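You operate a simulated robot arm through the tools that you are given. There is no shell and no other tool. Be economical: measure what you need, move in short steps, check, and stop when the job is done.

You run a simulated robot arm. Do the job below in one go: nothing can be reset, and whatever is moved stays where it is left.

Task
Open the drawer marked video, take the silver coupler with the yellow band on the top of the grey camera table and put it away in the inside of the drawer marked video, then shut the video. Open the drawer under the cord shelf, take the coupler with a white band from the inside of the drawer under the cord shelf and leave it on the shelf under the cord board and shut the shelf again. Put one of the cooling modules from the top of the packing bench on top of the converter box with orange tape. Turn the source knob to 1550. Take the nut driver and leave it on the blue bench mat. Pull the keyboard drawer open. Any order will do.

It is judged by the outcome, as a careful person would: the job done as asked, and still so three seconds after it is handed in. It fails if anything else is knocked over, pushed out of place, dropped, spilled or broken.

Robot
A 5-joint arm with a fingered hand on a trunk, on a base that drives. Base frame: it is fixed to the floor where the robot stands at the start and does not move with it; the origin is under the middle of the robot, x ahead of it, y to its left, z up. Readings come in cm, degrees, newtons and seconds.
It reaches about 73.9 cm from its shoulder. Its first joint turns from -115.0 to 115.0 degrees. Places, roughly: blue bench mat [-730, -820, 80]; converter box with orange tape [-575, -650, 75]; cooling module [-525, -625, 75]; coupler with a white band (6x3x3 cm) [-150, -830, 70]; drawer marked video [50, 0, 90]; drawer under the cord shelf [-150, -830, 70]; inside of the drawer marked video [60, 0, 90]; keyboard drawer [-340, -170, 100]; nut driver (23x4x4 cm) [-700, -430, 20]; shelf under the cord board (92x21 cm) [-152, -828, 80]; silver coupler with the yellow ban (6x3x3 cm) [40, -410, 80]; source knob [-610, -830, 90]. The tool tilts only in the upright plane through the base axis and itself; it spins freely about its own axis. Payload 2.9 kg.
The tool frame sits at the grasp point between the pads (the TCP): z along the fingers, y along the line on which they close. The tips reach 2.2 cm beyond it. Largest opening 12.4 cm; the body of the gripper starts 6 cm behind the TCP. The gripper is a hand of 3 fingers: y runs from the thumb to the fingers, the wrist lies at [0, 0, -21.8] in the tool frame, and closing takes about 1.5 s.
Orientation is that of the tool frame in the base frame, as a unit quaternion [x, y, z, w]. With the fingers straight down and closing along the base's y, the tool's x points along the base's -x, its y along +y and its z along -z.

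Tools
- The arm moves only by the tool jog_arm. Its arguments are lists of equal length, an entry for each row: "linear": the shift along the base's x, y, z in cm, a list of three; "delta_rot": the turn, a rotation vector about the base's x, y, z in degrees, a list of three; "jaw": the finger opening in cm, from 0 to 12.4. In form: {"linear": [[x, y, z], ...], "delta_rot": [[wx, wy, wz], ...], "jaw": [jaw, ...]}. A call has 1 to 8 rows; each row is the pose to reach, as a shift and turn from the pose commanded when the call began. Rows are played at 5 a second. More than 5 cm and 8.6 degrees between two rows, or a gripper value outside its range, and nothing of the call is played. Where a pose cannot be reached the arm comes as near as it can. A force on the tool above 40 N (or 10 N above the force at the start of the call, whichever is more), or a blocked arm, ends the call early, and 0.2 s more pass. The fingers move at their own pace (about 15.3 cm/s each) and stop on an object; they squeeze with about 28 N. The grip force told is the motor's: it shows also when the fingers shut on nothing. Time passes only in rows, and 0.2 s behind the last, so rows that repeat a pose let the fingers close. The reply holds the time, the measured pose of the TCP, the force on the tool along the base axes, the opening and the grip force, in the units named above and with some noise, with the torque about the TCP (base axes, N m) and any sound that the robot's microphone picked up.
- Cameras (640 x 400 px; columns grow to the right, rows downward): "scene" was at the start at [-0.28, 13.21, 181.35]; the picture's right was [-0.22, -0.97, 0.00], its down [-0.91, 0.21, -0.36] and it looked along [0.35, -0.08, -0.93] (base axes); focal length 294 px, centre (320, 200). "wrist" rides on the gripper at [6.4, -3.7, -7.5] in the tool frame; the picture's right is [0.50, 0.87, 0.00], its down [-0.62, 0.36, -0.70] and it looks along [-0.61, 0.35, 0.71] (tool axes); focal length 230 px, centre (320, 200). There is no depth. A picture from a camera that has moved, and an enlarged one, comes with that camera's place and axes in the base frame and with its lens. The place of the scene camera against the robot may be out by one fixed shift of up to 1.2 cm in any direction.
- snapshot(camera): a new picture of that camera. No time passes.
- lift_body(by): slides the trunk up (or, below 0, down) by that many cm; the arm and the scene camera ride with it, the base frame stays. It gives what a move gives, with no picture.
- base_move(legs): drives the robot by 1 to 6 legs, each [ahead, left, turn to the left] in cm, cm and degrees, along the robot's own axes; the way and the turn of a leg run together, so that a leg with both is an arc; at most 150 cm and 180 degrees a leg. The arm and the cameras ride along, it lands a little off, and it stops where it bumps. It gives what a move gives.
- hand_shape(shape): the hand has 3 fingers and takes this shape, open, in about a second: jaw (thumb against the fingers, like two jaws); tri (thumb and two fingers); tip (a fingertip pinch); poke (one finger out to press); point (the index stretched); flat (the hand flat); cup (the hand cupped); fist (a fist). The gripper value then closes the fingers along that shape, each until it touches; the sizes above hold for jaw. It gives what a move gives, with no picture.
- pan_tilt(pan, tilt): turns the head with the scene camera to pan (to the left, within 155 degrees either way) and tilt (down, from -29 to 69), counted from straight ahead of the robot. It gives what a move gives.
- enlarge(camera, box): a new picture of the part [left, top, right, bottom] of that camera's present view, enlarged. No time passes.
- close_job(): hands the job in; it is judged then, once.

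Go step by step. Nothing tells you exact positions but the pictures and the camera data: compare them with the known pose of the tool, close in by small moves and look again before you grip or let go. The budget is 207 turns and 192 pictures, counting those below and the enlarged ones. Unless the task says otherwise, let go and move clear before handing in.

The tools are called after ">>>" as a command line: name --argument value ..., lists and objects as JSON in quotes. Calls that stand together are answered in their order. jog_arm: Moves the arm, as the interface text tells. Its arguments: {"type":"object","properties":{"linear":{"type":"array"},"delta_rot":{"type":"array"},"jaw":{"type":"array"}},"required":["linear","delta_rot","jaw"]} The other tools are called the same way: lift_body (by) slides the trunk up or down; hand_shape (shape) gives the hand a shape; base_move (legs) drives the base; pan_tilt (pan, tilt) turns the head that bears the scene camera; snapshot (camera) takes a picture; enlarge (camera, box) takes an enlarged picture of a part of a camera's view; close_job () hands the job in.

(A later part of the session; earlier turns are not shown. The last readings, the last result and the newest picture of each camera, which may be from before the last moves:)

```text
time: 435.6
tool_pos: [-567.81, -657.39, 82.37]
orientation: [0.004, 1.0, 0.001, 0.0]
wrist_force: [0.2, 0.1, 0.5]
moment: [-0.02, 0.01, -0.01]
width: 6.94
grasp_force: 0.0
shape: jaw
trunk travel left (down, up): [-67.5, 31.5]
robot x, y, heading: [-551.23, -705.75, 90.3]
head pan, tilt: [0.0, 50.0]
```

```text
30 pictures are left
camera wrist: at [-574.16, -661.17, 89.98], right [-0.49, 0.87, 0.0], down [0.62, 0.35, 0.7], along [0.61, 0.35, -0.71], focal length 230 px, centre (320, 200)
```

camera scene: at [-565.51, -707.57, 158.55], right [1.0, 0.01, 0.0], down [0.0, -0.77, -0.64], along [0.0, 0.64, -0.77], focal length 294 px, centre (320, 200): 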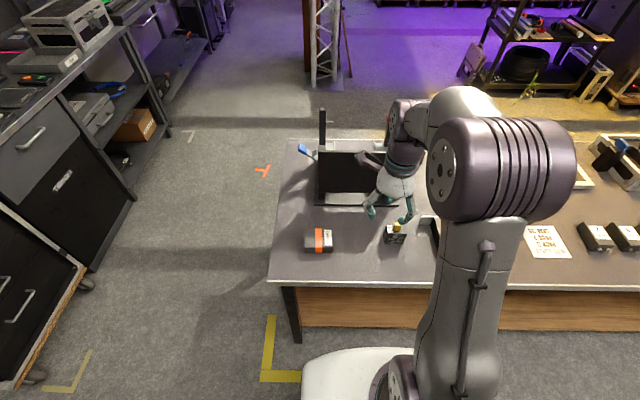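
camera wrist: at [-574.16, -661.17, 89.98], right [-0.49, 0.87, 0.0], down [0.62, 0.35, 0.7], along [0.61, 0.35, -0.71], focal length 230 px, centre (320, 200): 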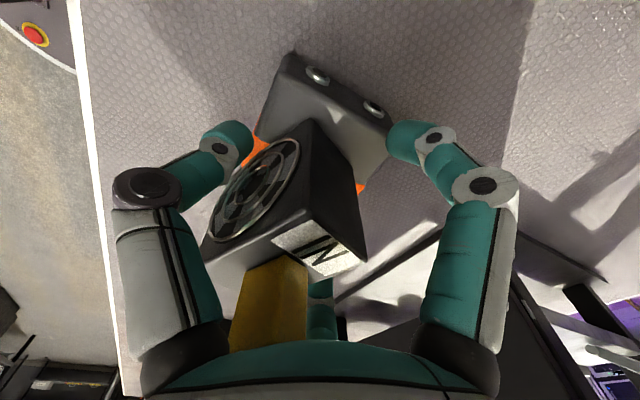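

Released; it sits on the converter. I'll lift the open hand straight up and check.

>>> jog_arm --linear '[[0, 0, 2], [0, 0, 5], [0, 0, 9], [0, 0, 13], [0, 0, 17], [0, 0, 21]]' --delta_rot '[[0, 0, 0], [0, 0, 0], [0, 0, 0], [0, 0, 0], [0, 0, 0], [0, 0, 0]]' --jaw '[7.5, 7.5, 7.5, 7.5, 7.5, 7.5]'

>>> base_move --legs '[[-20, 0, 0]]'

>>> enlarge --camera "scene" --box '[260, 130, 420, 230]'

```text
time: 437.0
tool_pos: [-567.96, -657.51, 103.42]
orientation: [0.004, 1.0, 0.001, -0.001]
wrist_force: [0.4, 0.2, 1.2]
moment: [-0.03, 0.01, 0.0]
width: 7.46
grasp_force: 0.1
shape: jaw
trunk travel left (down, up): [-67.5, 31.5]
robot x, y, heading: [-551.56, -705.96, 90.2]
head pan, tilt: [0.0, 50.0]
```

```text
time: 438.6
tool_pos: [-567.88, -677.6, 103.34]
orientation: [-0.001, 1.0, 0.002, -0.001]
wrist_force: [0.9, 0.0, 0.1]
moment: [0.0, -0.01, -0.01]
width: 7.43
grasp_force: 0.1
shape: jaw
trunk travel left (down, up): [-67.5, 31.5]
robot x, y, heading: [-551.15, -726.25, 90.8]
head pan, tilt: [0.0, 50.0]
```

```text
4.00 times, centred on (340, 180) of scene
camera zoom: at [-565.37, -724.71, 158.55], right [1.0, 0.01, 0.0], down [0.01, -0.77, -0.64], along [-0.01, 0.64, -0.77], focal length 1177 px, centre (240, 280)
```

zoom: 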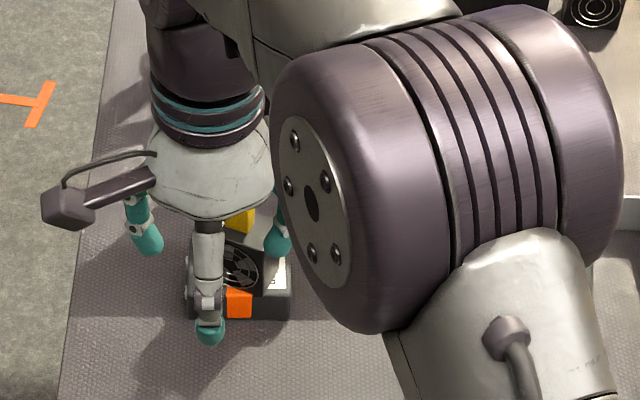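

The module stands upright on the converter. Now I'll fold the arm, turn east and check the way to the cord shelf.

>>> jog_arm --linear '[[4, -2, 2], [8, -4, 5], [12, -6, 7], [16, -8, 9]]' --delta_rot '[[0, 0, 0], [0, 0, 0], [0, 0, 0], [0, 0, 0]]' --jaw '[6, 6, 6, 6]'

>>> base_move --legs '[[-10, 0, 0], [0, 0, -90.5]]'

>>> pan_tilt --pan 0 --tilt 22

>>> snapshot --camera "scene"

```text
refused: row 2 steps farther than a row can; nothing moved
```

```text
time: 443.6
tool_pos: [-502.54, -719.19, 103.51]
orientation: [0.706, 0.708, 0.001, 0.0]
wrist_force: [-0.2, -0.4, -0.4]
moment: [0.01, -0.02, -0.04]
width: 7.46
grasp_force: 0.0
shape: jaw
trunk travel left (down, up): [-67.5, 31.5]
robot x, y, heading: [-551.07, -735.85, 1.0]
head pan, tilt: [0.0, 50.0]
```

```text
time: 444.5
tool_pos: [-502.62, -719.12, 103.36]
orientation: [0.706, 0.708, 0.001, 0.0]
wrist_force: [0.8, 0.0, -0.2]
moment: [0.02, 0.01, -0.03]
width: 7.45
grasp_force: 0.1
shape: jaw
trunk travel left (down, up): [-67.5, 31.5]
robot x, y, heading: [-550.81, -736.07, 0.7]
head pan, tilt: [0.0, 22.0]
```

```text
28 pictures are left
camera scene: at [-547.68, -721.47, 162.77], right [0.01, -1.0, 0.0], down [-0.38, -0.01, -0.93], along [0.93, 0.01, -0.38], focal length 294 px, centre (320, 200)
```

scene: 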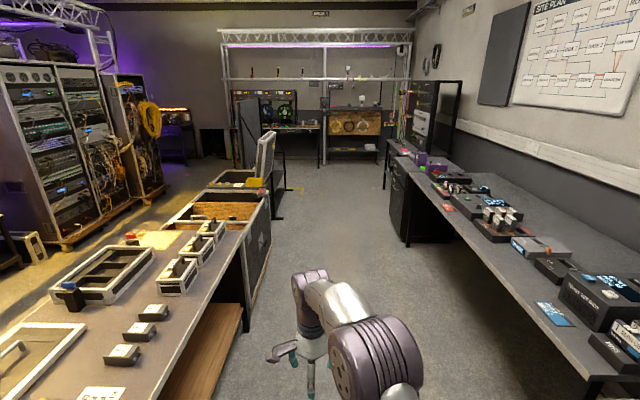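

The corridor between the benches is clear. I'll centre the arm and drive east to about x≈-190.

>>> jog_arm --linear '[[-2, -4, 1.5], [-4, -8, 3], [-6, -12, 5], [-8, -16, 7]]' --delta_rot '[[0, 0, 0], [0, 0, 0], [0, 0, 0], [0, 0, 0]]' --jaw '[6, 6, 6, 6]'

>>> base_move --legs '[[0, 0, -1], [150, 0, 0], [150, 0, 0], [55, 0, 0]]'

>>> pan_tilt --pan -70 --tilt 35

>>> snapshot --camera "scene"

```text
time: 445.5
tool_pos: [-510.37, -735.02, 110.18]
orientation: [0.706, 0.709, 0.002, 0.001]
wrist_force: [-0.2, -0.4, 0.0]
moment: [0.01, -0.03, 0.0]
width: 6.03
grasp_force: 0.0
shape: jaw
trunk travel left (down, up): [-67.5, 31.5]
robot x, y, heading: [-551.01, -735.61, 0.8]
head pan, tilt: [0.0, 22.0]
```

```text
time: 463.1
tool_pos: [-154.87, -746.72, 110.29]
orientation: [0.724, 0.689, 0.0, 0.0]
wrist_force: [0.0, 0.4, 0.3]
moment: [-0.01, 0.04, 0.0]
width: 6.06
grasp_force: 0.1
shape: jaw
trunk travel left (down, up): [-67.5, 31.5]
robot x, y, heading: [-195.9, -745.51, -2.1]
head pan, tilt: [0.0, 22.0]
```

```text
time: 464.5
tool_pos: [-154.84, -746.71, 110.28]
orientation: [0.724, 0.69, 0.001, 0.0]
wrist_force: [0.1, -0.4, 0.4]
moment: [-0.01, 0.01, 0.01]
width: 6.06
grasp_force: 0.0
shape: jaw
trunk travel left (down, up): [-67.5, 31.5]
robot x, y, heading: [-195.4, -745.64, -2.3]
head pan, tilt: [-70.0, 35.0]
```

```text
27 pictures are left
camera scene: at [-198.2, -739.34, 160.72], right [-0.95, -0.31, 0.0], down [-0.18, 0.55, -0.82], along [0.25, -0.78, -0.57], focal length 294 px, centre (320, 200)
```

scene: 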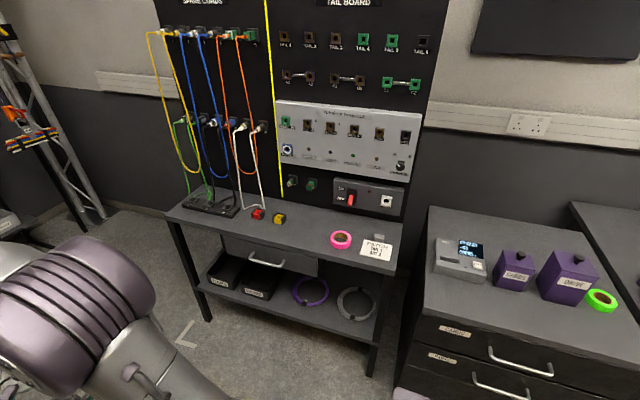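

The cord shelf is the narrow table under the board; its drawer handle is near (-153, -812, 72). I'll face it, lower the trunk and level the hand.

>>> base_move --legs '[[0, 0, -88], [0, 41, 0]]'

>>> lift_body --by -20

>>> jog_arm --linear '[[0, -1, -2], [0, -2, -4], [0, -3, -6], [0, -4, -8], [0, -5, -10], [0, -6, -12], [0, -7, -14], [0, -8, -16]]' --delta_rot '[[-8.5, 0, 0], [-17, 0, 0], [-25.5, 0, 0], [-34, 0, 0], [-42.5, 0, 0], [-51, 0, 0], [-59.5, 0, 0], [-68, 0, 0]]' --jaw '[6, 6, 6, 6, 6, 5, 4.5, 4.5]'

>>> jog_arm --linear '[[0, 0, -0.3], [0, 0, -0.6]]' --delta_rot '[[-7, 0, 0], [-13, 0, 0]]' --jaw '[4.5, 4.5]'

>>> snapshot --camera "wrist"

>>> pan_tilt --pan 0 --tilt 50

>>> snapshot --camera "scene"

```text
time: 470.8
tool_pos: [-152.73, -785.54, 110.37]
orientation: [1.0, 0.005, 0.0, 0.001]
wrist_force: [0.0, -0.7, 0.9]
moment: [0.0, 0.01, -0.02]
width: 6.03
grasp_force: 0.0
shape: jaw
trunk travel left (down, up): [-67.5, 31.5]
robot x, y, heading: [-154.3, -744.53, -88.6]
head pan, tilt: [-70.0, 35.0]
```

```text
time: 472.9
tool_pos: [-152.84, -785.34, 90.14]
orientation: [1.0, 0.005, 0.001, 0.001]
wrist_force: [0.3, 0.4, -0.9]
moment: [0.01, -0.05, 0.02]
width: 6.06
grasp_force: 0.0
shape: jaw
trunk travel left (down, up): [-47.5, 51.5]
robot x, y, heading: [-154.42, -744.47, -88.8]
head pan, tilt: [-70.0, 35.0]
```

```text
time: 474.7
tool_pos: [-153.66, -793.72, 74.14]
orientation: [0.829, 0.006, -0.001, 0.56]
wrist_force: [0.7, -0.1, 0.0]
moment: [0.02, 0.0, -0.02]
width: 4.51
grasp_force: 0.1
shape: jaw
out of reach, approached as far as the arm can: row 4, 5, 6, 7, 8
trunk travel left (down, up): [-47.5, 51.5]
robot x, y, heading: [-154.35, -744.69, -88.4]
head pan, tilt: [-70.0, 35.0]
```

```text
time: 475.3
tool_pos: [-153.76, -793.6, 73.51]
orientation: [0.76, 0.006, -0.001, 0.65]
wrist_force: [-0.8, -0.2, -0.6]
moment: [0.01, 0.0, -0.01]
width: 4.52
grasp_force: 0.1
shape: jaw
trunk travel left (down, up): [-47.5, 51.5]
robot x, y, heading: [-154.35, -744.16, -89.0]
head pan, tilt: [-70.0, 35.0]
```

```text
26 pictures are left
camera wrist: at [-147.45, -785.65, 70.96], right [0.51, -0.13, 0.85], down [-0.62, 0.63, 0.47], along [-0.6, -0.76, 0.24], focal length 230 px, centre (320, 200)
```

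wrist: 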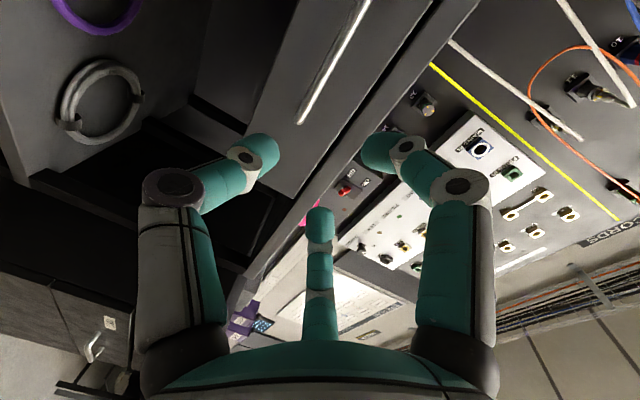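

```text
time: 476.7
tool_pos: [-153.7, -793.7, 73.54]
orientation: [0.759, 0.006, -0.001, 0.651]
wrist_force: [-0.6, 0.4, -0.2]
moment: [-0.01, -0.01, 0.02]
width: 4.54
grasp_force: 0.1
shape: jaw
trunk travel left (down, up): [-47.5, 51.5]
robot x, y, heading: [-154.03, -744.82, -88.9]
head pan, tilt: [0.0, 50.0]
```

```text
25 pictures are left
camera scene: at [-139.39, -746.0, 138.55], right [-1.0, -0.02, 0.0], down [-0.02, 0.77, -0.64], along [0.01, -0.64, -0.77], focal length 294 px, centre (320, 200)
```

scene: 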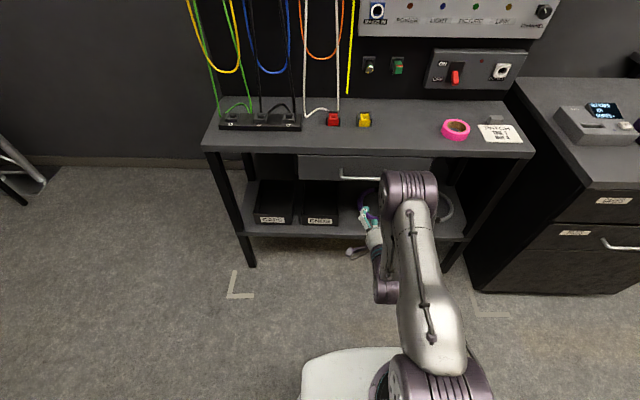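

The bar is at about x -145…-159, z≈71. I'll align and advance partway, then check.

>>> jog_arm --linear '[[0.6, -3, -1.2], [1.2, -6, -2], [1.2, -10, -2.2]]' --delta_rot '[[0, 0, 0], [0, 0, 0], [0, 0, 0]]' --jaw '[4.5, 4.5, 4.5]'

>>> snapshot --camera "wrist"

```text
time: 477.5
tool_pos: [-153.52, -803.4, 71.42]
orientation: [0.759, 0.007, -0.002, 0.651]
wrist_force: [-0.1, -0.5, 0.4]
moment: [0.0, -0.02, -0.03]
width: 4.55
grasp_force: 0.1
shape: jaw
out of reach, approached as far as the arm can: row 1, 2, 3
trunk travel left (down, up): [-47.5, 51.5]
robot x, y, heading: [-153.91, -744.5, -88.6]
head pan, tilt: [0.0, 50.0]
```

```text
24 pictures are left
camera wrist: at [-147.26, -795.42, 68.98], right [0.51, -0.13, 0.85], down [-0.62, 0.63, 0.47], along [-0.6, -0.76, 0.24], focal length 230 px, centre (320, 200)
```

wrist: 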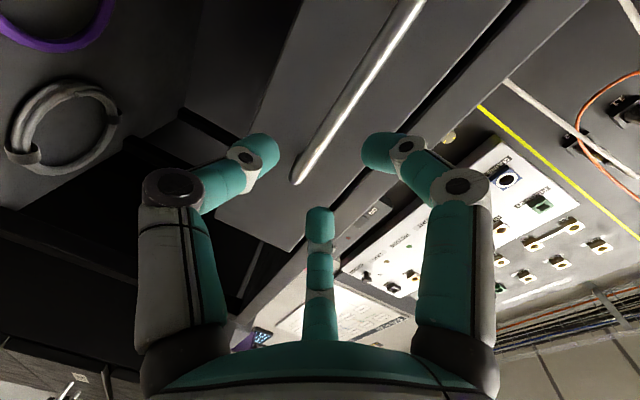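

Bar at y≈-811, z≈71.2. Advance and grip.

>>> jog_arm --linear '[[0, -3.5, 0], [0, -7.3, -0.2], [0, -7.3, -0.2], [0, -7.3, -0.2], [0, -7.3, -0.2], [0, -7.3, -0.2], [0, -7.3, -0.2], [0, -7.3, -0.2]]' --delta_rot '[[0, 0, 0], [0, 0, 0], [0, 0, 0], [0, 0, 0], [0, 0, 0], [0, 0, 0], [0, 0, 0], [0, 0, 0]]' --jaw '[4.5, 4.5, 4, 3, 2, 1, 0, 0]'

>>> snapshot --camera "wrist"

```text
time: 479.3
tool_pos: [-153.52, -810.53, 71.49]
orientation: [0.76, 0.009, 0.0, 0.65]
wrist_force: [-1.0, -2.8, -1.6]
moment: [-0.02, -0.01, 0.03]
width: 0.01
grasp_force: 28.2
shape: jaw
trunk travel left (down, up): [-47.5, 51.5]
robot x, y, heading: [-154.03, -744.68, -88.9]
head pan, tilt: [0.0, 50.0]
```

```text
23 pictures are left
camera wrist: at [-147.2, -802.48, 68.83], right [0.51, -0.13, 0.85], down [-0.62, 0.63, 0.47], along [-0.6, -0.76, 0.24], focal length 230 px, centre (320, 200)
```

wrist: 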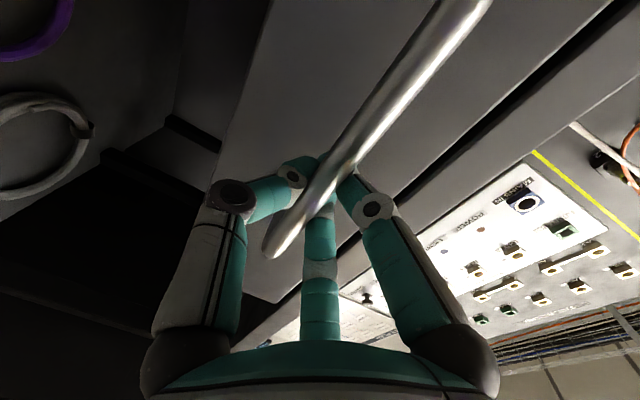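

The fingers are closed behind the bar. Pull by reversing.

>>> base_move --legs '[[-8, 0, 0]]'

>>> snapshot --camera "scene"

```text
time: 480.4
tool_pos: [-153.53, -802.61, 71.22]
orientation: [0.76, 0.008, 0.001, 0.65]
wrist_force: [2.6, -1.1, -3.4]
moment: [-0.01, -0.05, 0.01]
width: 0.0
grasp_force: 27.9
shape: jaw
trunk travel left (down, up): [-47.5, 51.5]
robot x, y, heading: [-154.02, -736.71, -88.5]
head pan, tilt: [0.0, 50.0]
```

```text
22 pictures are left
camera scene: at [-139.51, -738.18, 138.54], right [-1.0, -0.03, 0.0], down [-0.02, 0.77, -0.64], along [0.02, -0.64, -0.77], focal length 294 px, centre (320, 200)
```

scene: 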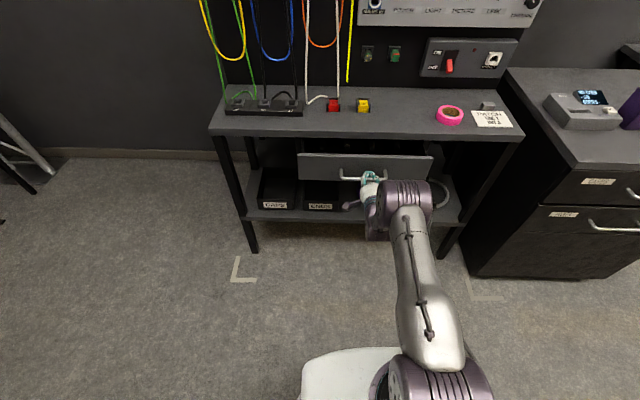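

It opens. Pull a further 8 cm.

>>> base_move --legs '[[-8, 0, 0]]'

>>> enlarge --camera "scene" --box '[260, 80, 460, 205]'

```text
time: 481.4
tool_pos: [-153.53, -794.79, 71.25]
orientation: [0.76, 0.009, 0.001, 0.65]
wrist_force: [10.4, -1.7, -2.6]
moment: [0.02, -0.05, 0.05]
width: 0.01
grasp_force: 27.9
shape: jaw
trunk travel left (down, up): [-47.5, 51.5]
robot x, y, heading: [-154.1, -728.9, -88.8]
head pan, tilt: [0.0, 50.0]
```

```text
3.20 times, centred on (360, 142) of scene
camera zoom: at [-139.58, -730.24, 138.52], right [-1.0, -0.03, 0.0], down [-0.02, 0.77, -0.64], along [0.02, -0.64, -0.77], focal length 941 px, centre (192, 384)
```

zoom: 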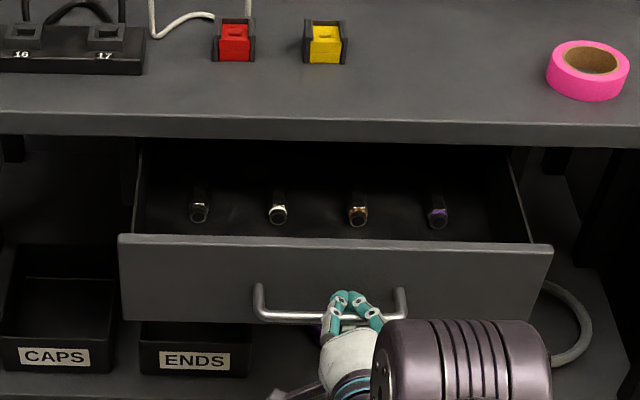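

Four couplers are inside. I'll pull a bit more and zoom in on their bands.

>>> base_move --legs '[[-5, 0, 0]]'

>>> enlarge --camera "scene" --box '[300, 112, 400, 162]'

```text
time: 482.4
tool_pos: [-153.96, -789.83, 71.3]
orientation: [0.76, 0.008, 0.0, 0.649]
wrist_force: [-0.6, -1.3, -2.3]
moment: [0.0, 0.03, 0.02]
width: 0.0
grasp_force: 27.9
shape: jaw
trunk travel left (down, up): [-47.5, 51.5]
robot x, y, heading: [-154.45, -724.04, -88.3]
head pan, tilt: [0.0, 50.0]
```

```text
6.40 times, centred on (350, 137) of scene
camera zoom: at [-139.87, -725.33, 138.54], right [-1.0, -0.03, 0.0], down [-0.02, 0.77, -0.64], along [0.02, -0.64, -0.77], focal length 1883 px, centre (128, 603)
```

zoom: 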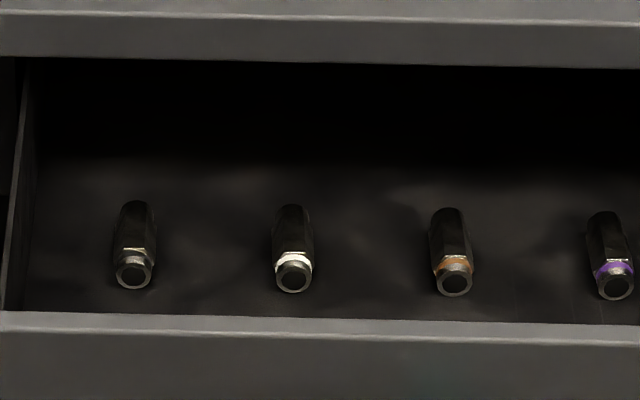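

The second from the left has the white band, at about (-146.8, -810.5). I'll release the handle, retract, roll the hand 90° and turn it downward.

>>> jog_arm --linear '[[0, 0, 0], [0, 0, 0], [0, 0, 0], [0, 0, 0], [0, 4, 0], [0, 8, 0], [0, 12, 0]]' --delta_rot '[[0, 0, 0], [0, 0, 0], [0, 0, 0], [0, 0, 0], [0, 0, 0], [0, 0, 0], [0, 0, 0]]' --jaw '[2, 4, 5, 5, 5, 5, 5]'

>>> jog_arm --linear '[[0, 0, 2], [0, 0, 4], [0, 0, 6], [0, 0, 8], [0, 0, 10], [0, 0, 12], [0, 0, 14], [0, 0, 16]]' --delta_rot '[[8, 0, 0], [16, 0, 0], [24, 0, 0], [32, 0, 0], [40, 0, 0], [48, 0, 0], [56, 0, 0], [64, 0, 0]]' --jaw '[5, 5, 5, 5, 5, 5, 5, 5]'

>>> jog_arm --linear '[[0, 0, 1], [0, 0, 2], [0, 0, 3], [0, 0, 4], [0, 0, 5], [0, 0, 6], [0, 0, 7], [0, 0, 8]]' --delta_rot '[[0, 2.5, 7.7], [0, 5, 15.4], [0, 7.5, 23.1], [0, 10, 30.8], [0, 12.5, 38.5], [0, 15, 46.2], [0, 17.5, 53.9], [0, 20, 61.6]]' --jaw '[5, 5, 5, 5, 5, 5, 5, 5]'

>>> jog_arm --linear '[[0, 0, 0], [0, 0, 0], [0, 0, 0]]' --delta_rot '[[0, 2.5, 7.7], [0, 5, 15.4], [0, 8, 24]]' --jaw '[6, 6, 6]'

```text
time: 484.0
tool_pos: [-154.07, -777.77, 71.37]
orientation: [0.76, 0.008, 0.0, 0.65]
wrist_force: [-0.6, 0.5, 0.4]
moment: [0.0, -0.02, -0.03]
width: 4.95
grasp_force: 0.1
shape: jaw
trunk travel left (down, up): [-47.5, 51.5]
robot x, y, heading: [-154.73, -723.42, -88.8]
head pan, tilt: [0.0, 50.0]
```

```text
time: 485.8
tool_pos: [-154.1, -777.62, 87.47]
orientation: [0.989, 0.006, 0.0, 0.149]
wrist_force: [0.5, 0.5, -0.2]
moment: [0.0, -0.03, 0.01]
width: 4.96
grasp_force: 0.0
shape: jaw
trunk travel left (down, up): [-47.5, 51.5]
robot x, y, heading: [-154.96, -724.03, -88.6]
head pan, tilt: [0.0, 50.0]
```

```text
time: 487.6
tool_pos: [-154.25, -777.97, 95.4]
orientation: [0.831, 0.536, -0.08, 0.125]
wrist_force: [0.8, 0.2, 0.4]
moment: [0.01, 0.02, -0.01]
width: 4.97
grasp_force: 0.1
shape: jaw
trunk travel left (down, up): [-47.5, 51.5]
robot x, y, heading: [-154.76, -723.63, -88.7]
head pan, tilt: [0.0, 50.0]
```

```text
refused: row 3 steps farther than a row can; nothing moved
```

>>> jog_arm --linear '[[0, 0, 0], [0, 0, 0], [0, 0, 0]]' --delta_rot '[[0, 2.3, 7.4], [0, 4.6, 14.8], [0, 6.9, 22.2]]' --jaw '[6, 6, 6]'

>>> base_move --legs '[[0, 6, -1], [31, 0, 0]]'

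>>> snapshot --camera "wrist"

>>> snapshot --camera "scene"

```text
time: 488.4
tool_pos: [-154.52, -777.73, 95.37]
orientation: [0.706, 0.692, -0.104, 0.108]
wrist_force: [0.3, -0.2, 0.4]
moment: [0.04, -0.02, 0.0]
width: 5.97
grasp_force: 0.0
shape: jaw
out of reach, approached as far as the arm can: row 3
trunk travel left (down, up): [-47.5, 51.5]
robot x, y, heading: [-154.85, -724.04, -88.5]
head pan, tilt: [0.0, 50.0]
```

```text
time: 491.0
tool_pos: [-149.18, -809.21, 95.38]
orientation: [0.712, 0.686, -0.105, 0.107]
wrist_force: [-0.8, -0.9, 0.1]
moment: [-0.02, 0.01, 0.02]
width: 5.97
grasp_force: 0.0
shape: jaw
trunk travel left (down, up): [-47.5, 51.5]
robot x, y, heading: [-148.33, -755.02, -89.1]
head pan, tilt: [0.0, 50.0]
```

```text
19 pictures are left
camera wrist: at [-152.44, -800.68, 100.59], right [0.88, 0.45, -0.14], down [0.34, -0.39, 0.86], along [0.33, -0.8, -0.5], focal length 230 px, centre (320, 200)
```

wrist: 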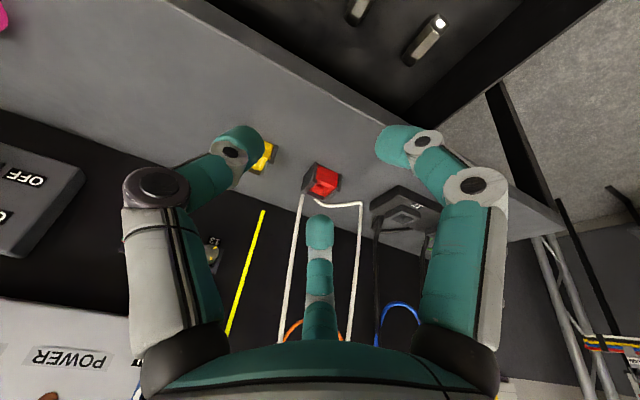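

```text
18 pictures are left
camera scene: at [-133.82, -756.83, 138.55], right [-1.0, -0.01, 0.0], down [-0.01, 0.77, -0.64], along [0.01, -0.64, -0.77], focal length 294 px, centre (320, 200)
```

scene: 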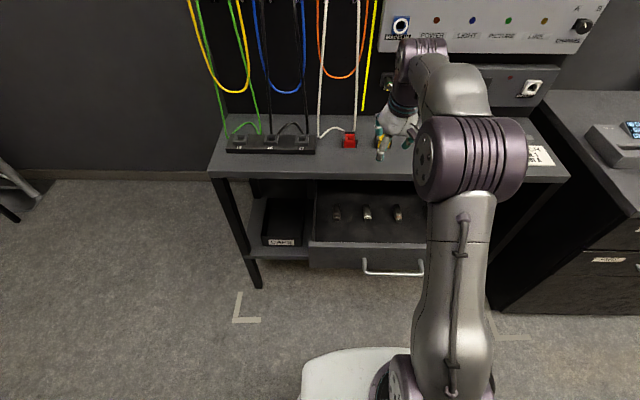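

The white-band coupler is at about (-147.3, -810, 68), just in front of the shelf edge (y≈-813). I'll descend partway and recheck.

>>> jog_arm --linear '[[1, 0.3, -4], [1.9, 0.4, -8], [1.9, 0.4, -12], [1.9, 0.4, -16], [1.9, 0.2, -19]]' --delta_rot '[[0, 0, 0], [0, 0, 0], [0, 0, 0], [0, 0, 0], [0, 0, 0]]' --jaw '[6, 6, 6, 6, 6]'

>>> snapshot --camera "wrist"

```text
time: 492.2
tool_pos: [-147.26, -808.96, 76.44]
orientation: [0.712, 0.686, -0.102, 0.11]
wrist_force: [0.5, -0.3, 0.5]
moment: [0.02, -0.03, -0.02]
width: 5.95
grasp_force: 0.1
shape: jaw
out of reach, approached as far as the arm can: row 2
trunk travel left (down, up): [-47.5, 51.5]
robot x, y, heading: [-148.51, -755.38, -89.4]
head pan, tilt: [0.0, 50.0]
```

```text
17 pictures are left
camera wrist: at [-150.71, -800.4, 81.58], right [0.88, 0.45, -0.13], down [0.33, -0.39, 0.86], along [0.33, -0.8, -0.49], focal length 230 px, centre (320, 200)
```

wrist: 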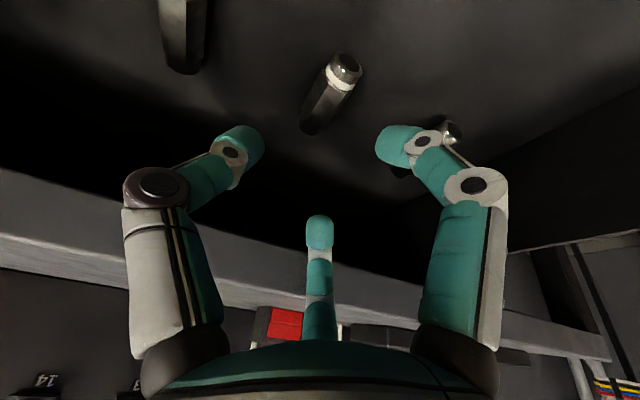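

White band confirmed between the fingers. Descend to contact.

>>> jog_arm --linear '[[-0.2, -0.4, -3], [-0.2, -0.7, -5.5], [-0.2, -0.7, -6.5], [-0.2, -0.7, -7.2], [-0.2, -0.7, -7.9], [-0.2, -0.7, -8.5]]' --delta_rot '[[0, 0, 0], [0, 0, 0], [0, 0, 0], [0, 0, 0], [0, 0, 0], [0, 0, 0]]' --jaw '[6, 6, 6, 6, 6, 6]'

>>> snapshot --camera "wrist"

```text
time: 493.5
tool_pos: [-147.35, -809.89, 69.22]
orientation: [0.709, 0.687, -0.109, 0.118]
wrist_force: [3.3, 0.3, 26.8]
moment: [0.34, 0.01, 0.03]
width: 5.77
grasp_force: 0.0
shape: jaw
trunk travel left (down, up): [-47.5, 51.5]
robot x, y, heading: [-148.55, -755.19, -89.1]
head pan, tilt: [0.0, 50.0]
stopped in row 6: the force on the tool passed its limit at 45 N (the readings are from after the stop); the commanded pose is now the measured one
```

```text
16 pictures are left
camera wrist: at [-150.79, -801.38, 74.19], right [0.88, 0.45, -0.14], down [0.33, -0.37, 0.87], along [0.34, -0.81, -0.48], focal length 230 px, centre (320, 200)
```

wrist: 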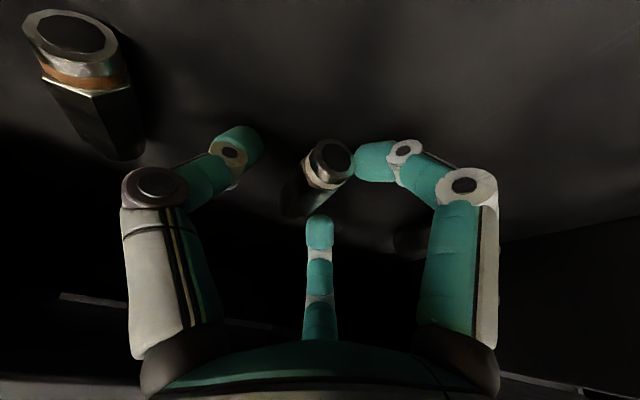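

The tips are on the drawer floor with the coupler in between. Close and lift.

>>> jog_arm --linear '[[0, 0, 0.2], [0, 0, 0.2], [0, 0, 0.2], [0, 0, 0.2], [0, 0, 0.2], [0, 0, 0.2], [0, 0, 0.2]]' --delta_rot '[[0, 0, 0], [0, 0, 0], [0, 0, 0], [0, 0, 0], [0, 0, 0], [0, 0, 0], [0, 0, 0]]' --jaw '[4.5, 3, 2, 1, 0.5, 0.5, 0.5]'

>>> jog_arm --linear '[[0, 0.5, 2], [0, 1, 4], [0, 1.5, 8], [0, 2, 12], [0, 2, 16], [0, 2, 20], [0, 2, 24], [0, 2, 28]]' --delta_rot '[[0, 0, 0], [0, 0, 0], [0, 0, 0], [0, 0, 0], [0, 0, 0], [0, 0, 0], [0, 0, 0], [0, 0, 0]]' --jaw '[0.5, 0.5, 0.5, 0.5, 0.5, 0.5, 0.5, 0.5]'

>>> snapshot --camera "wrist"

```text
time: 495.1
tool_pos: [-147.29, -809.56, 69.2]
orientation: [0.71, 0.686, -0.107, 0.116]
wrist_force: [7.7, 0.5, 24.0]
moment: [0.14, -0.17, 0.01]
width: 2.48
grasp_force: 27.9
shape: jaw
trunk travel left (down, up): [-47.5, 51.5]
robot x, y, heading: [-148.7, -754.99, -89.3]
head pan, tilt: [0.0, 50.0]
```

```text
time: 496.9
tool_pos: [-147.46, -807.82, 97.07]
orientation: [0.71, 0.687, -0.106, 0.116]
wrist_force: [0.5, -0.1, 0.1]
moment: [0.0, 0.0, 0.04]
width: 2.42
grasp_force: 28.2
shape: jaw
trunk travel left (down, up): [-47.5, 51.5]
robot x, y, heading: [-148.8, -755.07, -89.1]
head pan, tilt: [0.0, 50.0]
```

```text
15 pictures are left
camera wrist: at [-150.9, -799.39, 102.22], right [0.88, 0.45, -0.14], down [0.33, -0.38, 0.86], along [0.33, -0.81, -0.49], focal length 230 px, centre (320, 200)
```

wrist: 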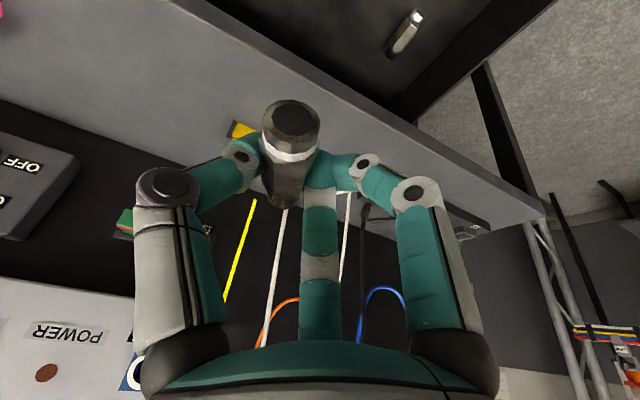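

Coupler held. I'll shift right to the free spot on the shelf between the yellow plug and the pink tape, and edge closer.

>>> base_move --legs '[[0, -19.5, 0], [3, 0, 0]]'

>>> lift_body --by 4

>>> jog_arm --linear '[[0, -3, -2], [0, -6, -4], [0, -8, -7]]' --delta_rot '[[0, 0, 0], [0, 0, 0], [0, 0, 0]]' --jaw '[0.5, 0.5, 0.5]'

>>> snapshot --camera "wrist"

>>> snapshot --camera "scene"

```text
time: 498.9
tool_pos: [-167.1, -811.29, 96.91]
orientation: [0.711, 0.686, -0.105, 0.114]
wrist_force: [0.1, 1.1, -0.1]
moment: [0.0, 0.04, 0.0]
width: 2.44
grasp_force: 27.7
shape: jaw
trunk travel left (down, up): [-47.5, 51.5]
robot x, y, heading: [-167.68, -758.5, -89.4]
head pan, tilt: [0.0, 50.0]
```

```text
time: 499.7
tool_pos: [-167.08, -811.09, 100.97]
orientation: [0.711, 0.686, -0.106, 0.113]
wrist_force: [-0.4, -0.3, -1.1]
moment: [-0.02, 0.02, 0.01]
width: 2.44
grasp_force: 27.5
shape: jaw
trunk travel left (down, up): [-51.5, 47.5]
robot x, y, heading: [-168.22, -758.25, -89.4]
head pan, tilt: [0.0, 50.0]
```

```text
time: 500.5
tool_pos: [-167.21, -819.04, 93.87]
orientation: [0.711, 0.685, -0.107, 0.114]
wrist_force: [-0.5, -0.2, -0.4]
moment: [0.02, -0.02, 0.02]
width: 2.43
grasp_force: 27.5
shape: jaw
trunk travel left (down, up): [-51.5, 47.5]
robot x, y, heading: [-168.03, -758.51, -89.3]
head pan, tilt: [0.0, 50.0]
```

```text
14 pictures are left
camera wrist: at [-170.68, -810.64, 99.02], right [0.88, 0.45, -0.14], down [0.33, -0.38, 0.86], along [0.33, -0.81, -0.49], focal length 230 px, centre (320, 200)
```

wrist: 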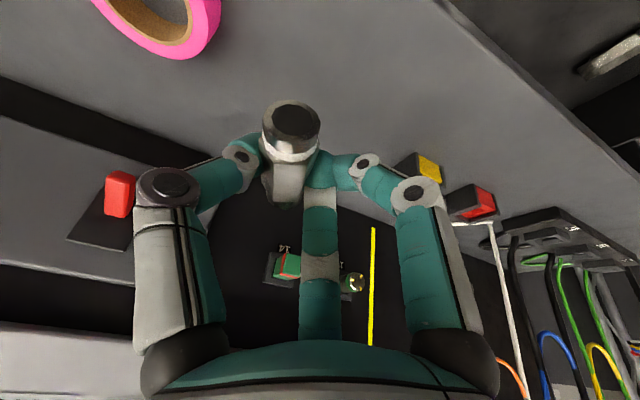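

```text
13 pictures are left
camera scene: at [-153.31, -760.06, 142.55], right [-1.0, -0.01, 0.0], down [-0.01, 0.77, -0.64], along [0.01, -0.64, -0.77], focal length 294 px, centre (320, 200)
```

scene: 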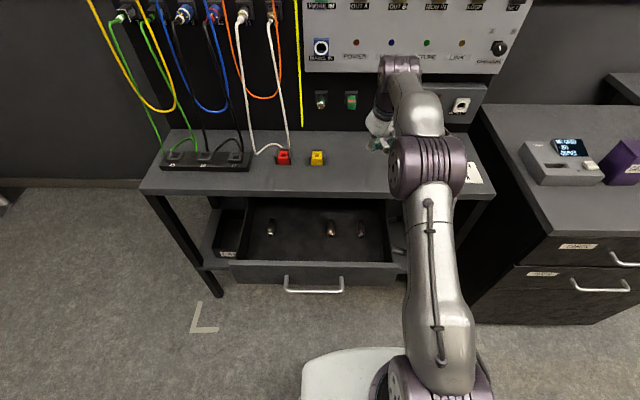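

The spot below is free. Lower onto the shelf until contact.

>>> jog_arm --linear '[[0, 0, -3], [0, 0, -6], [0, 0, -8], [0, 0, -9], [0, 0, -9.8], [0, 0, -10.5], [0, 0, -11.2], [0, 0, -11.9]]' --delta_rot '[[0, 0, 0], [0, 0, 0], [0, 0, 0], [0, 0, 0], [0, 0, 0], [0, 0, 0], [0, 0, 0], [0, 0, 0]]' --jaw '[0.5, 0.5, 0.5, 0.5, 0.5, 0.5, 0.5, 0.5]'

>>> snapshot --camera "wrist"

```text
time: 502.3
tool_pos: [-166.87, -818.96, 82.3]
orientation: [0.711, 0.685, -0.109, 0.116]
wrist_force: [0.0, -3.1, 15.8]
moment: [-0.04, -0.02, 0.0]
width: 2.45
grasp_force: 28.3
shape: jaw
trunk travel left (down, up): [-51.5, 47.5]
robot x, y, heading: [-168.17, -758.65, -89.7]
head pan, tilt: [0.0, 50.0]
```

```text
12 pictures are left
camera wrist: at [-170.45, -810.53, 87.39], right [0.88, 0.45, -0.14], down [0.33, -0.38, 0.87], along [0.33, -0.81, -0.48], focal length 230 px, centre (320, 200)
```

wrist: 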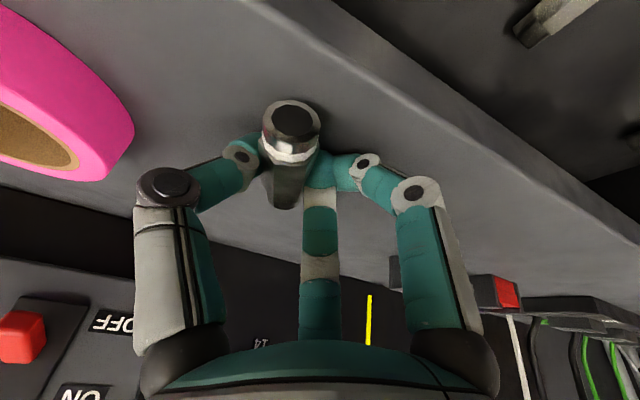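

Contact at 16 N on the shelf. Release and rise away.

>>> jog_arm --linear '[[0, 0, 0.2], [0, 0, 0.2], [0, 0, 0.2], [0, 0, 0.2], [0, 0, 3], [0, 1, 7], [0, 2, 11], [0, 3, 15]]' --delta_rot '[[0, 0, 0], [0, 0, 0], [0, 0, 0], [0, 0, 0], [0, 0, 0], [0, 0, 0], [0, 0, 0], [0, 0, 0]]' --jaw '[3.5, 5, 5, 5, 5, 5, 5, 5]'

>>> snapshot --camera "wrist"

```text
time: 504.1
tool_pos: [-167.11, -816.0, 97.15]
orientation: [0.711, 0.686, -0.106, 0.114]
wrist_force: [-0.3, -0.9, 0.4]
moment: [0.02, -0.01, 0.01]
width: 4.94
grasp_force: 0.1
shape: jaw
trunk travel left (down, up): [-51.5, 47.5]
robot x, y, heading: [-167.88, -758.35, -89.5]
head pan, tilt: [0.0, 50.0]
```

```text
11 pictures are left
camera wrist: at [-170.52, -807.51, 102.33], right [0.88, 0.45, -0.14], down [0.33, -0.38, 0.86], along [0.33, -0.81, -0.48], focal length 230 px, centre (320, 200)
```

wrist: 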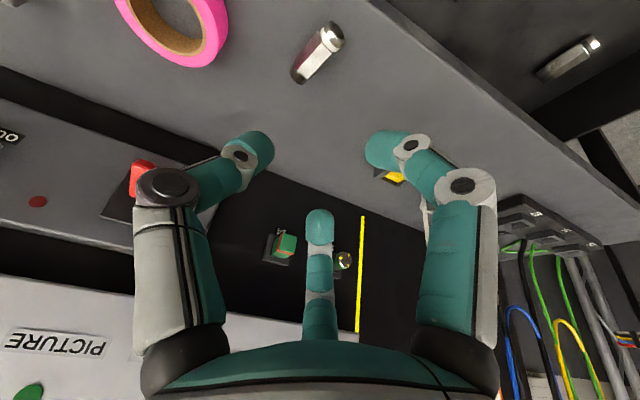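

The white-band coupler is on the shelf. Now I'll back off, close the fingers, and lower them vertically in front of the drawer's bar to push it shut.

>>> base_move --legs '[[-30, 0, 0], [0, 14, 0]]'

>>> jog_arm --linear '[[0, 2, -3], [0, 4, -6], [0, 6, -9], [0, 6, -13], [0, 6, -17], [0, 6, -21], [0, 6, -24], [0, 6, -26.5]]' --delta_rot '[[0, 0, 0], [0, 0, 0], [0, 0, 0], [0, 0, 0], [0, 0, 0], [0, 0, 0], [0, 0, 0], [0, 0, 0]]' --jaw '[4, 2, 0, 0, 0, 0, 0, 0]'

>>> snapshot --camera "scene"

```text
time: 507.1
tool_pos: [-152.43, -787.18, 97.07]
orientation: [0.707, 0.69, -0.106, 0.114]
wrist_force: [0.4, 0.3, 1.1]
moment: [-0.04, -0.01, -0.02]
width: 5.01
grasp_force: 0.1
shape: jaw
trunk travel left (down, up): [-51.5, 47.5]
robot x, y, heading: [-154.39, -729.33, -88.7]
head pan, tilt: [0.0, 50.0]
```

```text
time: 508.9
tool_pos: [-152.62, -781.17, 70.72]
orientation: [0.706, 0.69, -0.106, 0.115]
wrist_force: [0.3, -0.4, 0.6]
moment: [-0.03, 0.0, 0.01]
width: 0.0
grasp_force: 28.6
shape: jaw
trunk travel left (down, up): [-51.5, 47.5]
robot x, y, heading: [-154.39, -729.88, -88.8]
head pan, tilt: [0.0, 50.0]
```

```text
10 pictures are left
camera scene: at [-139.53, -731.0, 142.55], right [-1.0, -0.02, 0.0], down [-0.02, 0.77, -0.64], along [0.01, -0.64, -0.77], focal length 294 px, centre (320, 200)
```

scene: 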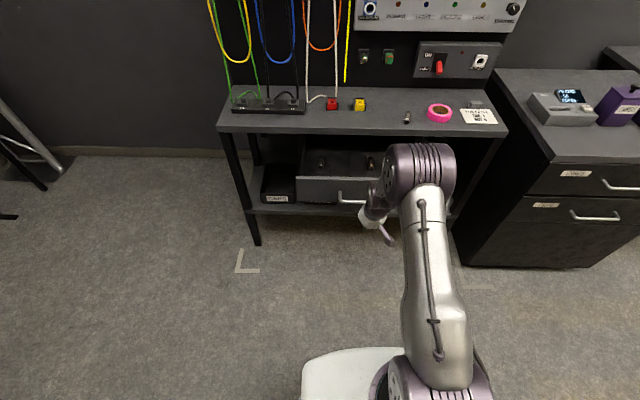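

The coupler lies on the shelf beside the pink tape. The closed fingers are in front of the bar; I'll push by driving forward.

>>> jog_arm --linear '[[0, 0, -1]]' --delta_rot '[[0, 0, 0]]' --jaw '[0]'

>>> base_move --legs '[[22, 0, 0]]'

>>> snapshot --camera "scene"

```text
time: 509.3
tool_pos: [-152.73, -781.23, 69.6]
orientation: [0.707, 0.69, -0.105, 0.114]
wrist_force: [0.5, 0.0, -0.2]
moment: [0.02, 0.01, 0.0]
width: 0.03
grasp_force: 28.2
shape: jaw
trunk travel left (down, up): [-51.5, 47.5]
robot x, y, heading: [-153.91, -729.41, -88.7]
head pan, tilt: [0.0, 50.0]
```

```text
time: 510.9
tool_pos: [-152.42, -802.45, 69.66]
orientation: [0.707, 0.69, -0.106, 0.115]
wrist_force: [-0.2, -1.0, -0.5]
moment: [0.01, -0.02, 0.01]
width: 0.01
grasp_force: 28.0
shape: jaw
trunk travel left (down, up): [-51.5, 47.5]
robot x, y, heading: [-153.84, -750.83, -88.5]
head pan, tilt: [0.0, 50.0]
```

```text
9 pictures are left
camera scene: at [-139.07, -752.28, 142.54], right [-1.0, -0.02, 0.0], down [-0.02, 0.77, -0.64], along [0.01, -0.64, -0.77], focal length 294 px, centre (320, 200)
```

scene: 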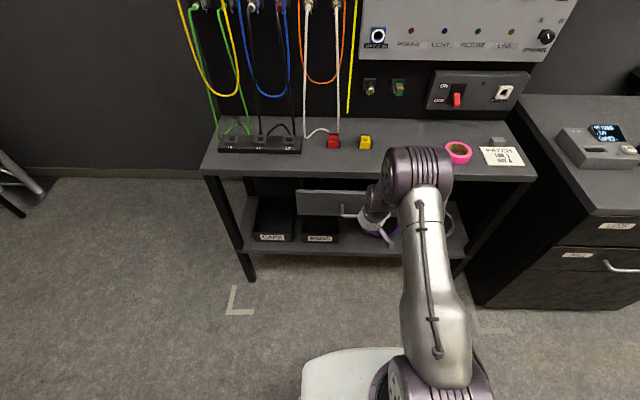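

Nearly in. A few more centimetres with the arm until it stops.

>>> base_move --legs '[[4, 0, 0]]'

>>> jog_arm --linear '[[0, -1, 0], [0, -2, 0], [0, -3, 0], [0, -4, 0], [0, -5, 0], [0, -6, 0]]' --delta_rot '[[0, 0, 0], [0, 0, 0], [0, 0, 0], [0, 0, 0], [0, 0, 0], [0, 0, 0]]' --jaw '[0, 0, 0, 0, 0, 0]'

>>> base_move --legs '[[-25, 0, 0]]'

>>> enlarge --camera "scene" --box '[210, 80, 510, 260]'

```text
time: 511.8
tool_pos: [-152.24, -806.48, 69.54]
orientation: [0.706, 0.69, -0.106, 0.115]
wrist_force: [0.3, -0.5, 0.3]
moment: [0.03, -0.03, -0.01]
width: 0.0
grasp_force: 27.9
shape: jaw
trunk travel left (down, up): [-51.5, 47.5]
robot x, y, heading: [-153.81, -754.9, -88.8]
head pan, tilt: [0.0, 50.0]
```

```text
time: 512.7
tool_pos: [-152.2, -808.5, 69.43]
orientation: [0.707, 0.693, -0.097, 0.105]
wrist_force: [1.7, 22.4, 0.7]
moment: [-0.39, 0.0, 0.14]
width: 0.0
grasp_force: 28.1
shape: jaw
trunk travel left (down, up): [-51.5, 47.5]
robot x, y, heading: [-153.84, -754.91, -88.8]
head pan, tilt: [0.0, 50.0]
stopped in row 4: the force on the tool passed its limit at 48 N (the readings are from after the stop); the commanded pose is now the measured one
```

```text
time: 514.5
tool_pos: [-153.3, -783.67, 69.46]
orientation: [0.711, 0.688, -0.101, 0.108]
wrist_force: [-0.6, 0.1, 0.5]
moment: [0.03, -0.01, -0.04]
width: 0.0
grasp_force: 28.2
shape: jaw
trunk travel left (down, up): [-51.5, 47.5]
robot x, y, heading: [-154.24, -729.42, -89.6]
head pan, tilt: [0.0, 50.0]
```

```text
2.13 times, centred on (360, 170) of scene
camera zoom: at [-139.4, -730.93, 142.55], right [-1.0, -0.01, 0.0], down [-0.01, 0.77, -0.64], along [0.01, -0.64, -0.77], focal length 628 px, centre (235, 264)
```

zoom: 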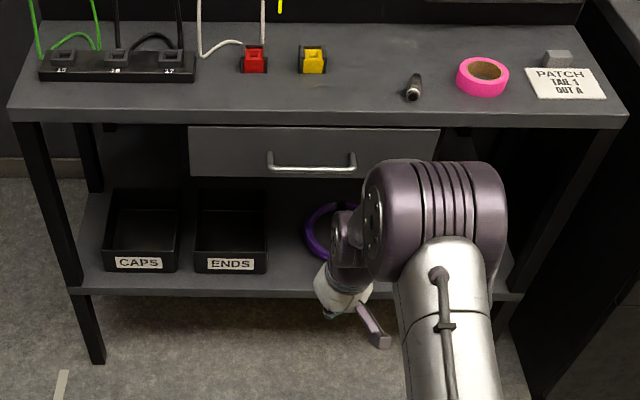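

The drawer is shut and the white-band coupler is on the shelf. I'll raise the arm and drive back for a last check of the knob and the module.

>>> lift_body --by 38

>>> jog_arm --linear '[[0, 3, 2], [0, 6, 4], [0, 9, 6], [0, 11, 8]]' --delta_rot '[[0, 0, 0], [0, 0, 0], [0, 0, 0], [0, 0, 0]]' --jaw '[0, 0, 0, 0]'

>>> base_move --legs '[[0, 0, -90.5], [150, 0, 0], [150, 0, 0], [75, 0, 0]]'

>>> pan_tilt --pan 55 --tilt 40

>>> snapshot --camera "scene"

```text
time: 518.2
tool_pos: [-153.34, -783.83, 107.27]
orientation: [0.711, 0.687, -0.099, 0.107]
wrist_force: [0.5, -0.1, -0.6]
moment: [-0.02, 0.02, 0.0]
width: 0.01
grasp_force: 28.0
shape: jaw
trunk travel left (down, up): [-89.5, 9.5]
robot x, y, heading: [-153.83, -729.46, -89.5]
head pan, tilt: [0.0, 50.0]
```

```text
time: 519.2
tool_pos: [-153.22, -772.65, 115.46]
orientation: [0.711, 0.688, -0.1, 0.108]
wrist_force: [-0.3, -0.7, 0.2]
moment: [0.0, -0.05, -0.02]
width: 0.0
grasp_force: 28.0
shape: jaw
trunk travel left (down, up): [-89.5, 9.5]
robot x, y, heading: [-154.56, -729.37, -89.4]
head pan, tilt: [0.0, 50.0]
```

```text
time: 540.9
tool_pos: [-565.78, -722.47, 115.45]
orientation: [0.989, -0.022, -0.147, 0.006]
wrist_force: [0.4, -1.0, -0.4]
moment: [0.01, -0.01, 0.03]
width: 0.0
grasp_force: 27.4
shape: jaw
trunk travel left (down, up): [-89.5, 9.5]
robot x, y, heading: [-522.57, -722.32, 179.7]
head pan, tilt: [0.0, 50.0]
```

```text
time: 542.1
tool_pos: [-565.74, -722.43, 115.44]
orientation: [0.989, -0.022, -0.147, 0.006]
wrist_force: [0.4, -0.6, -0.2]
moment: [-0.04, -0.02, 0.01]
width: 0.0
grasp_force: 28.0
shape: jaw
trunk travel left (down, up): [-89.5, 9.5]
robot x, y, heading: [-522.68, -722.07, 179.9]
head pan, tilt: [55.0, 40.0]
```

```text
7 pictures are left
camera scene: at [-521.06, -743.57, 181.96], right [-0.82, 0.58, 0.0], down [0.37, 0.53, -0.77], along [-0.44, -0.63, -0.64], focal length 294 px, centre (320, 200)
```

scene: 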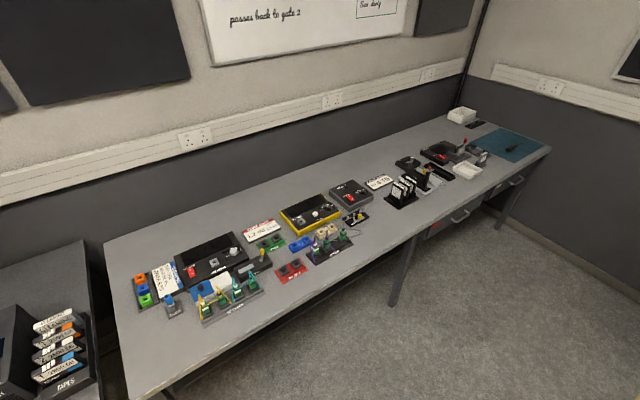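

>>> enlarge --camera "scene" --box '[325, 170, 389, 210]'

>>> pan_tilt --pan -50 --tilt 45

>>> snapshot --camera "scene"

```text
10.00 times, centred on (357, 190) of scene
camera zoom: at [-521.06, -743.57, 181.96], right [-0.82, 0.58, 0.0], down [0.37, 0.53, -0.77], along [-0.44, -0.63, -0.64], focal length 2942 px, centre (-50, 300)
```

zoom: 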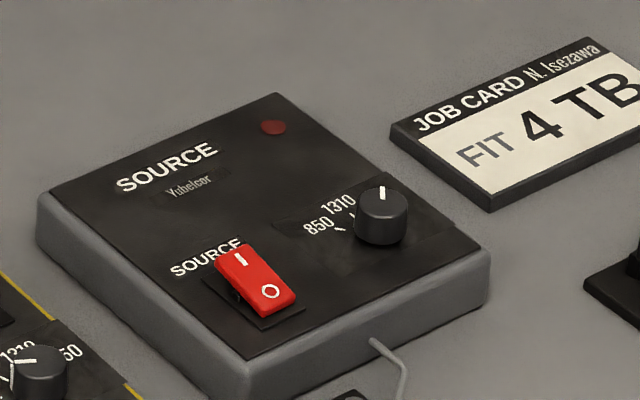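

```text
time: 544.0
tool_pos: [-565.83, -722.44, 115.35]
orientation: [0.989, -0.023, -0.146, 0.005]
wrist_force: [0.5, -0.4, -0.2]
moment: [-0.04, 0.03, 0.02]
width: 0.0
grasp_force: 28.2
shape: jaw
trunk travel left (down, up): [-89.5, 9.5]
robot x, y, heading: [-522.23, -722.36, 179.7]
head pan, tilt: [-50.0, 45.0]
```

```text
5 pictures are left
camera scene: at [-521.34, -730.38, 181.24], right [0.77, 0.64, 0.0], down [0.45, -0.54, -0.71], along [-0.45, 0.54, -0.71], focal length 294 px, centre (320, 200)
```

scene: 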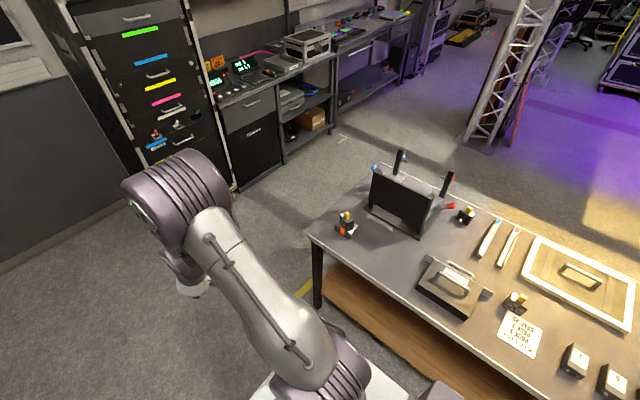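

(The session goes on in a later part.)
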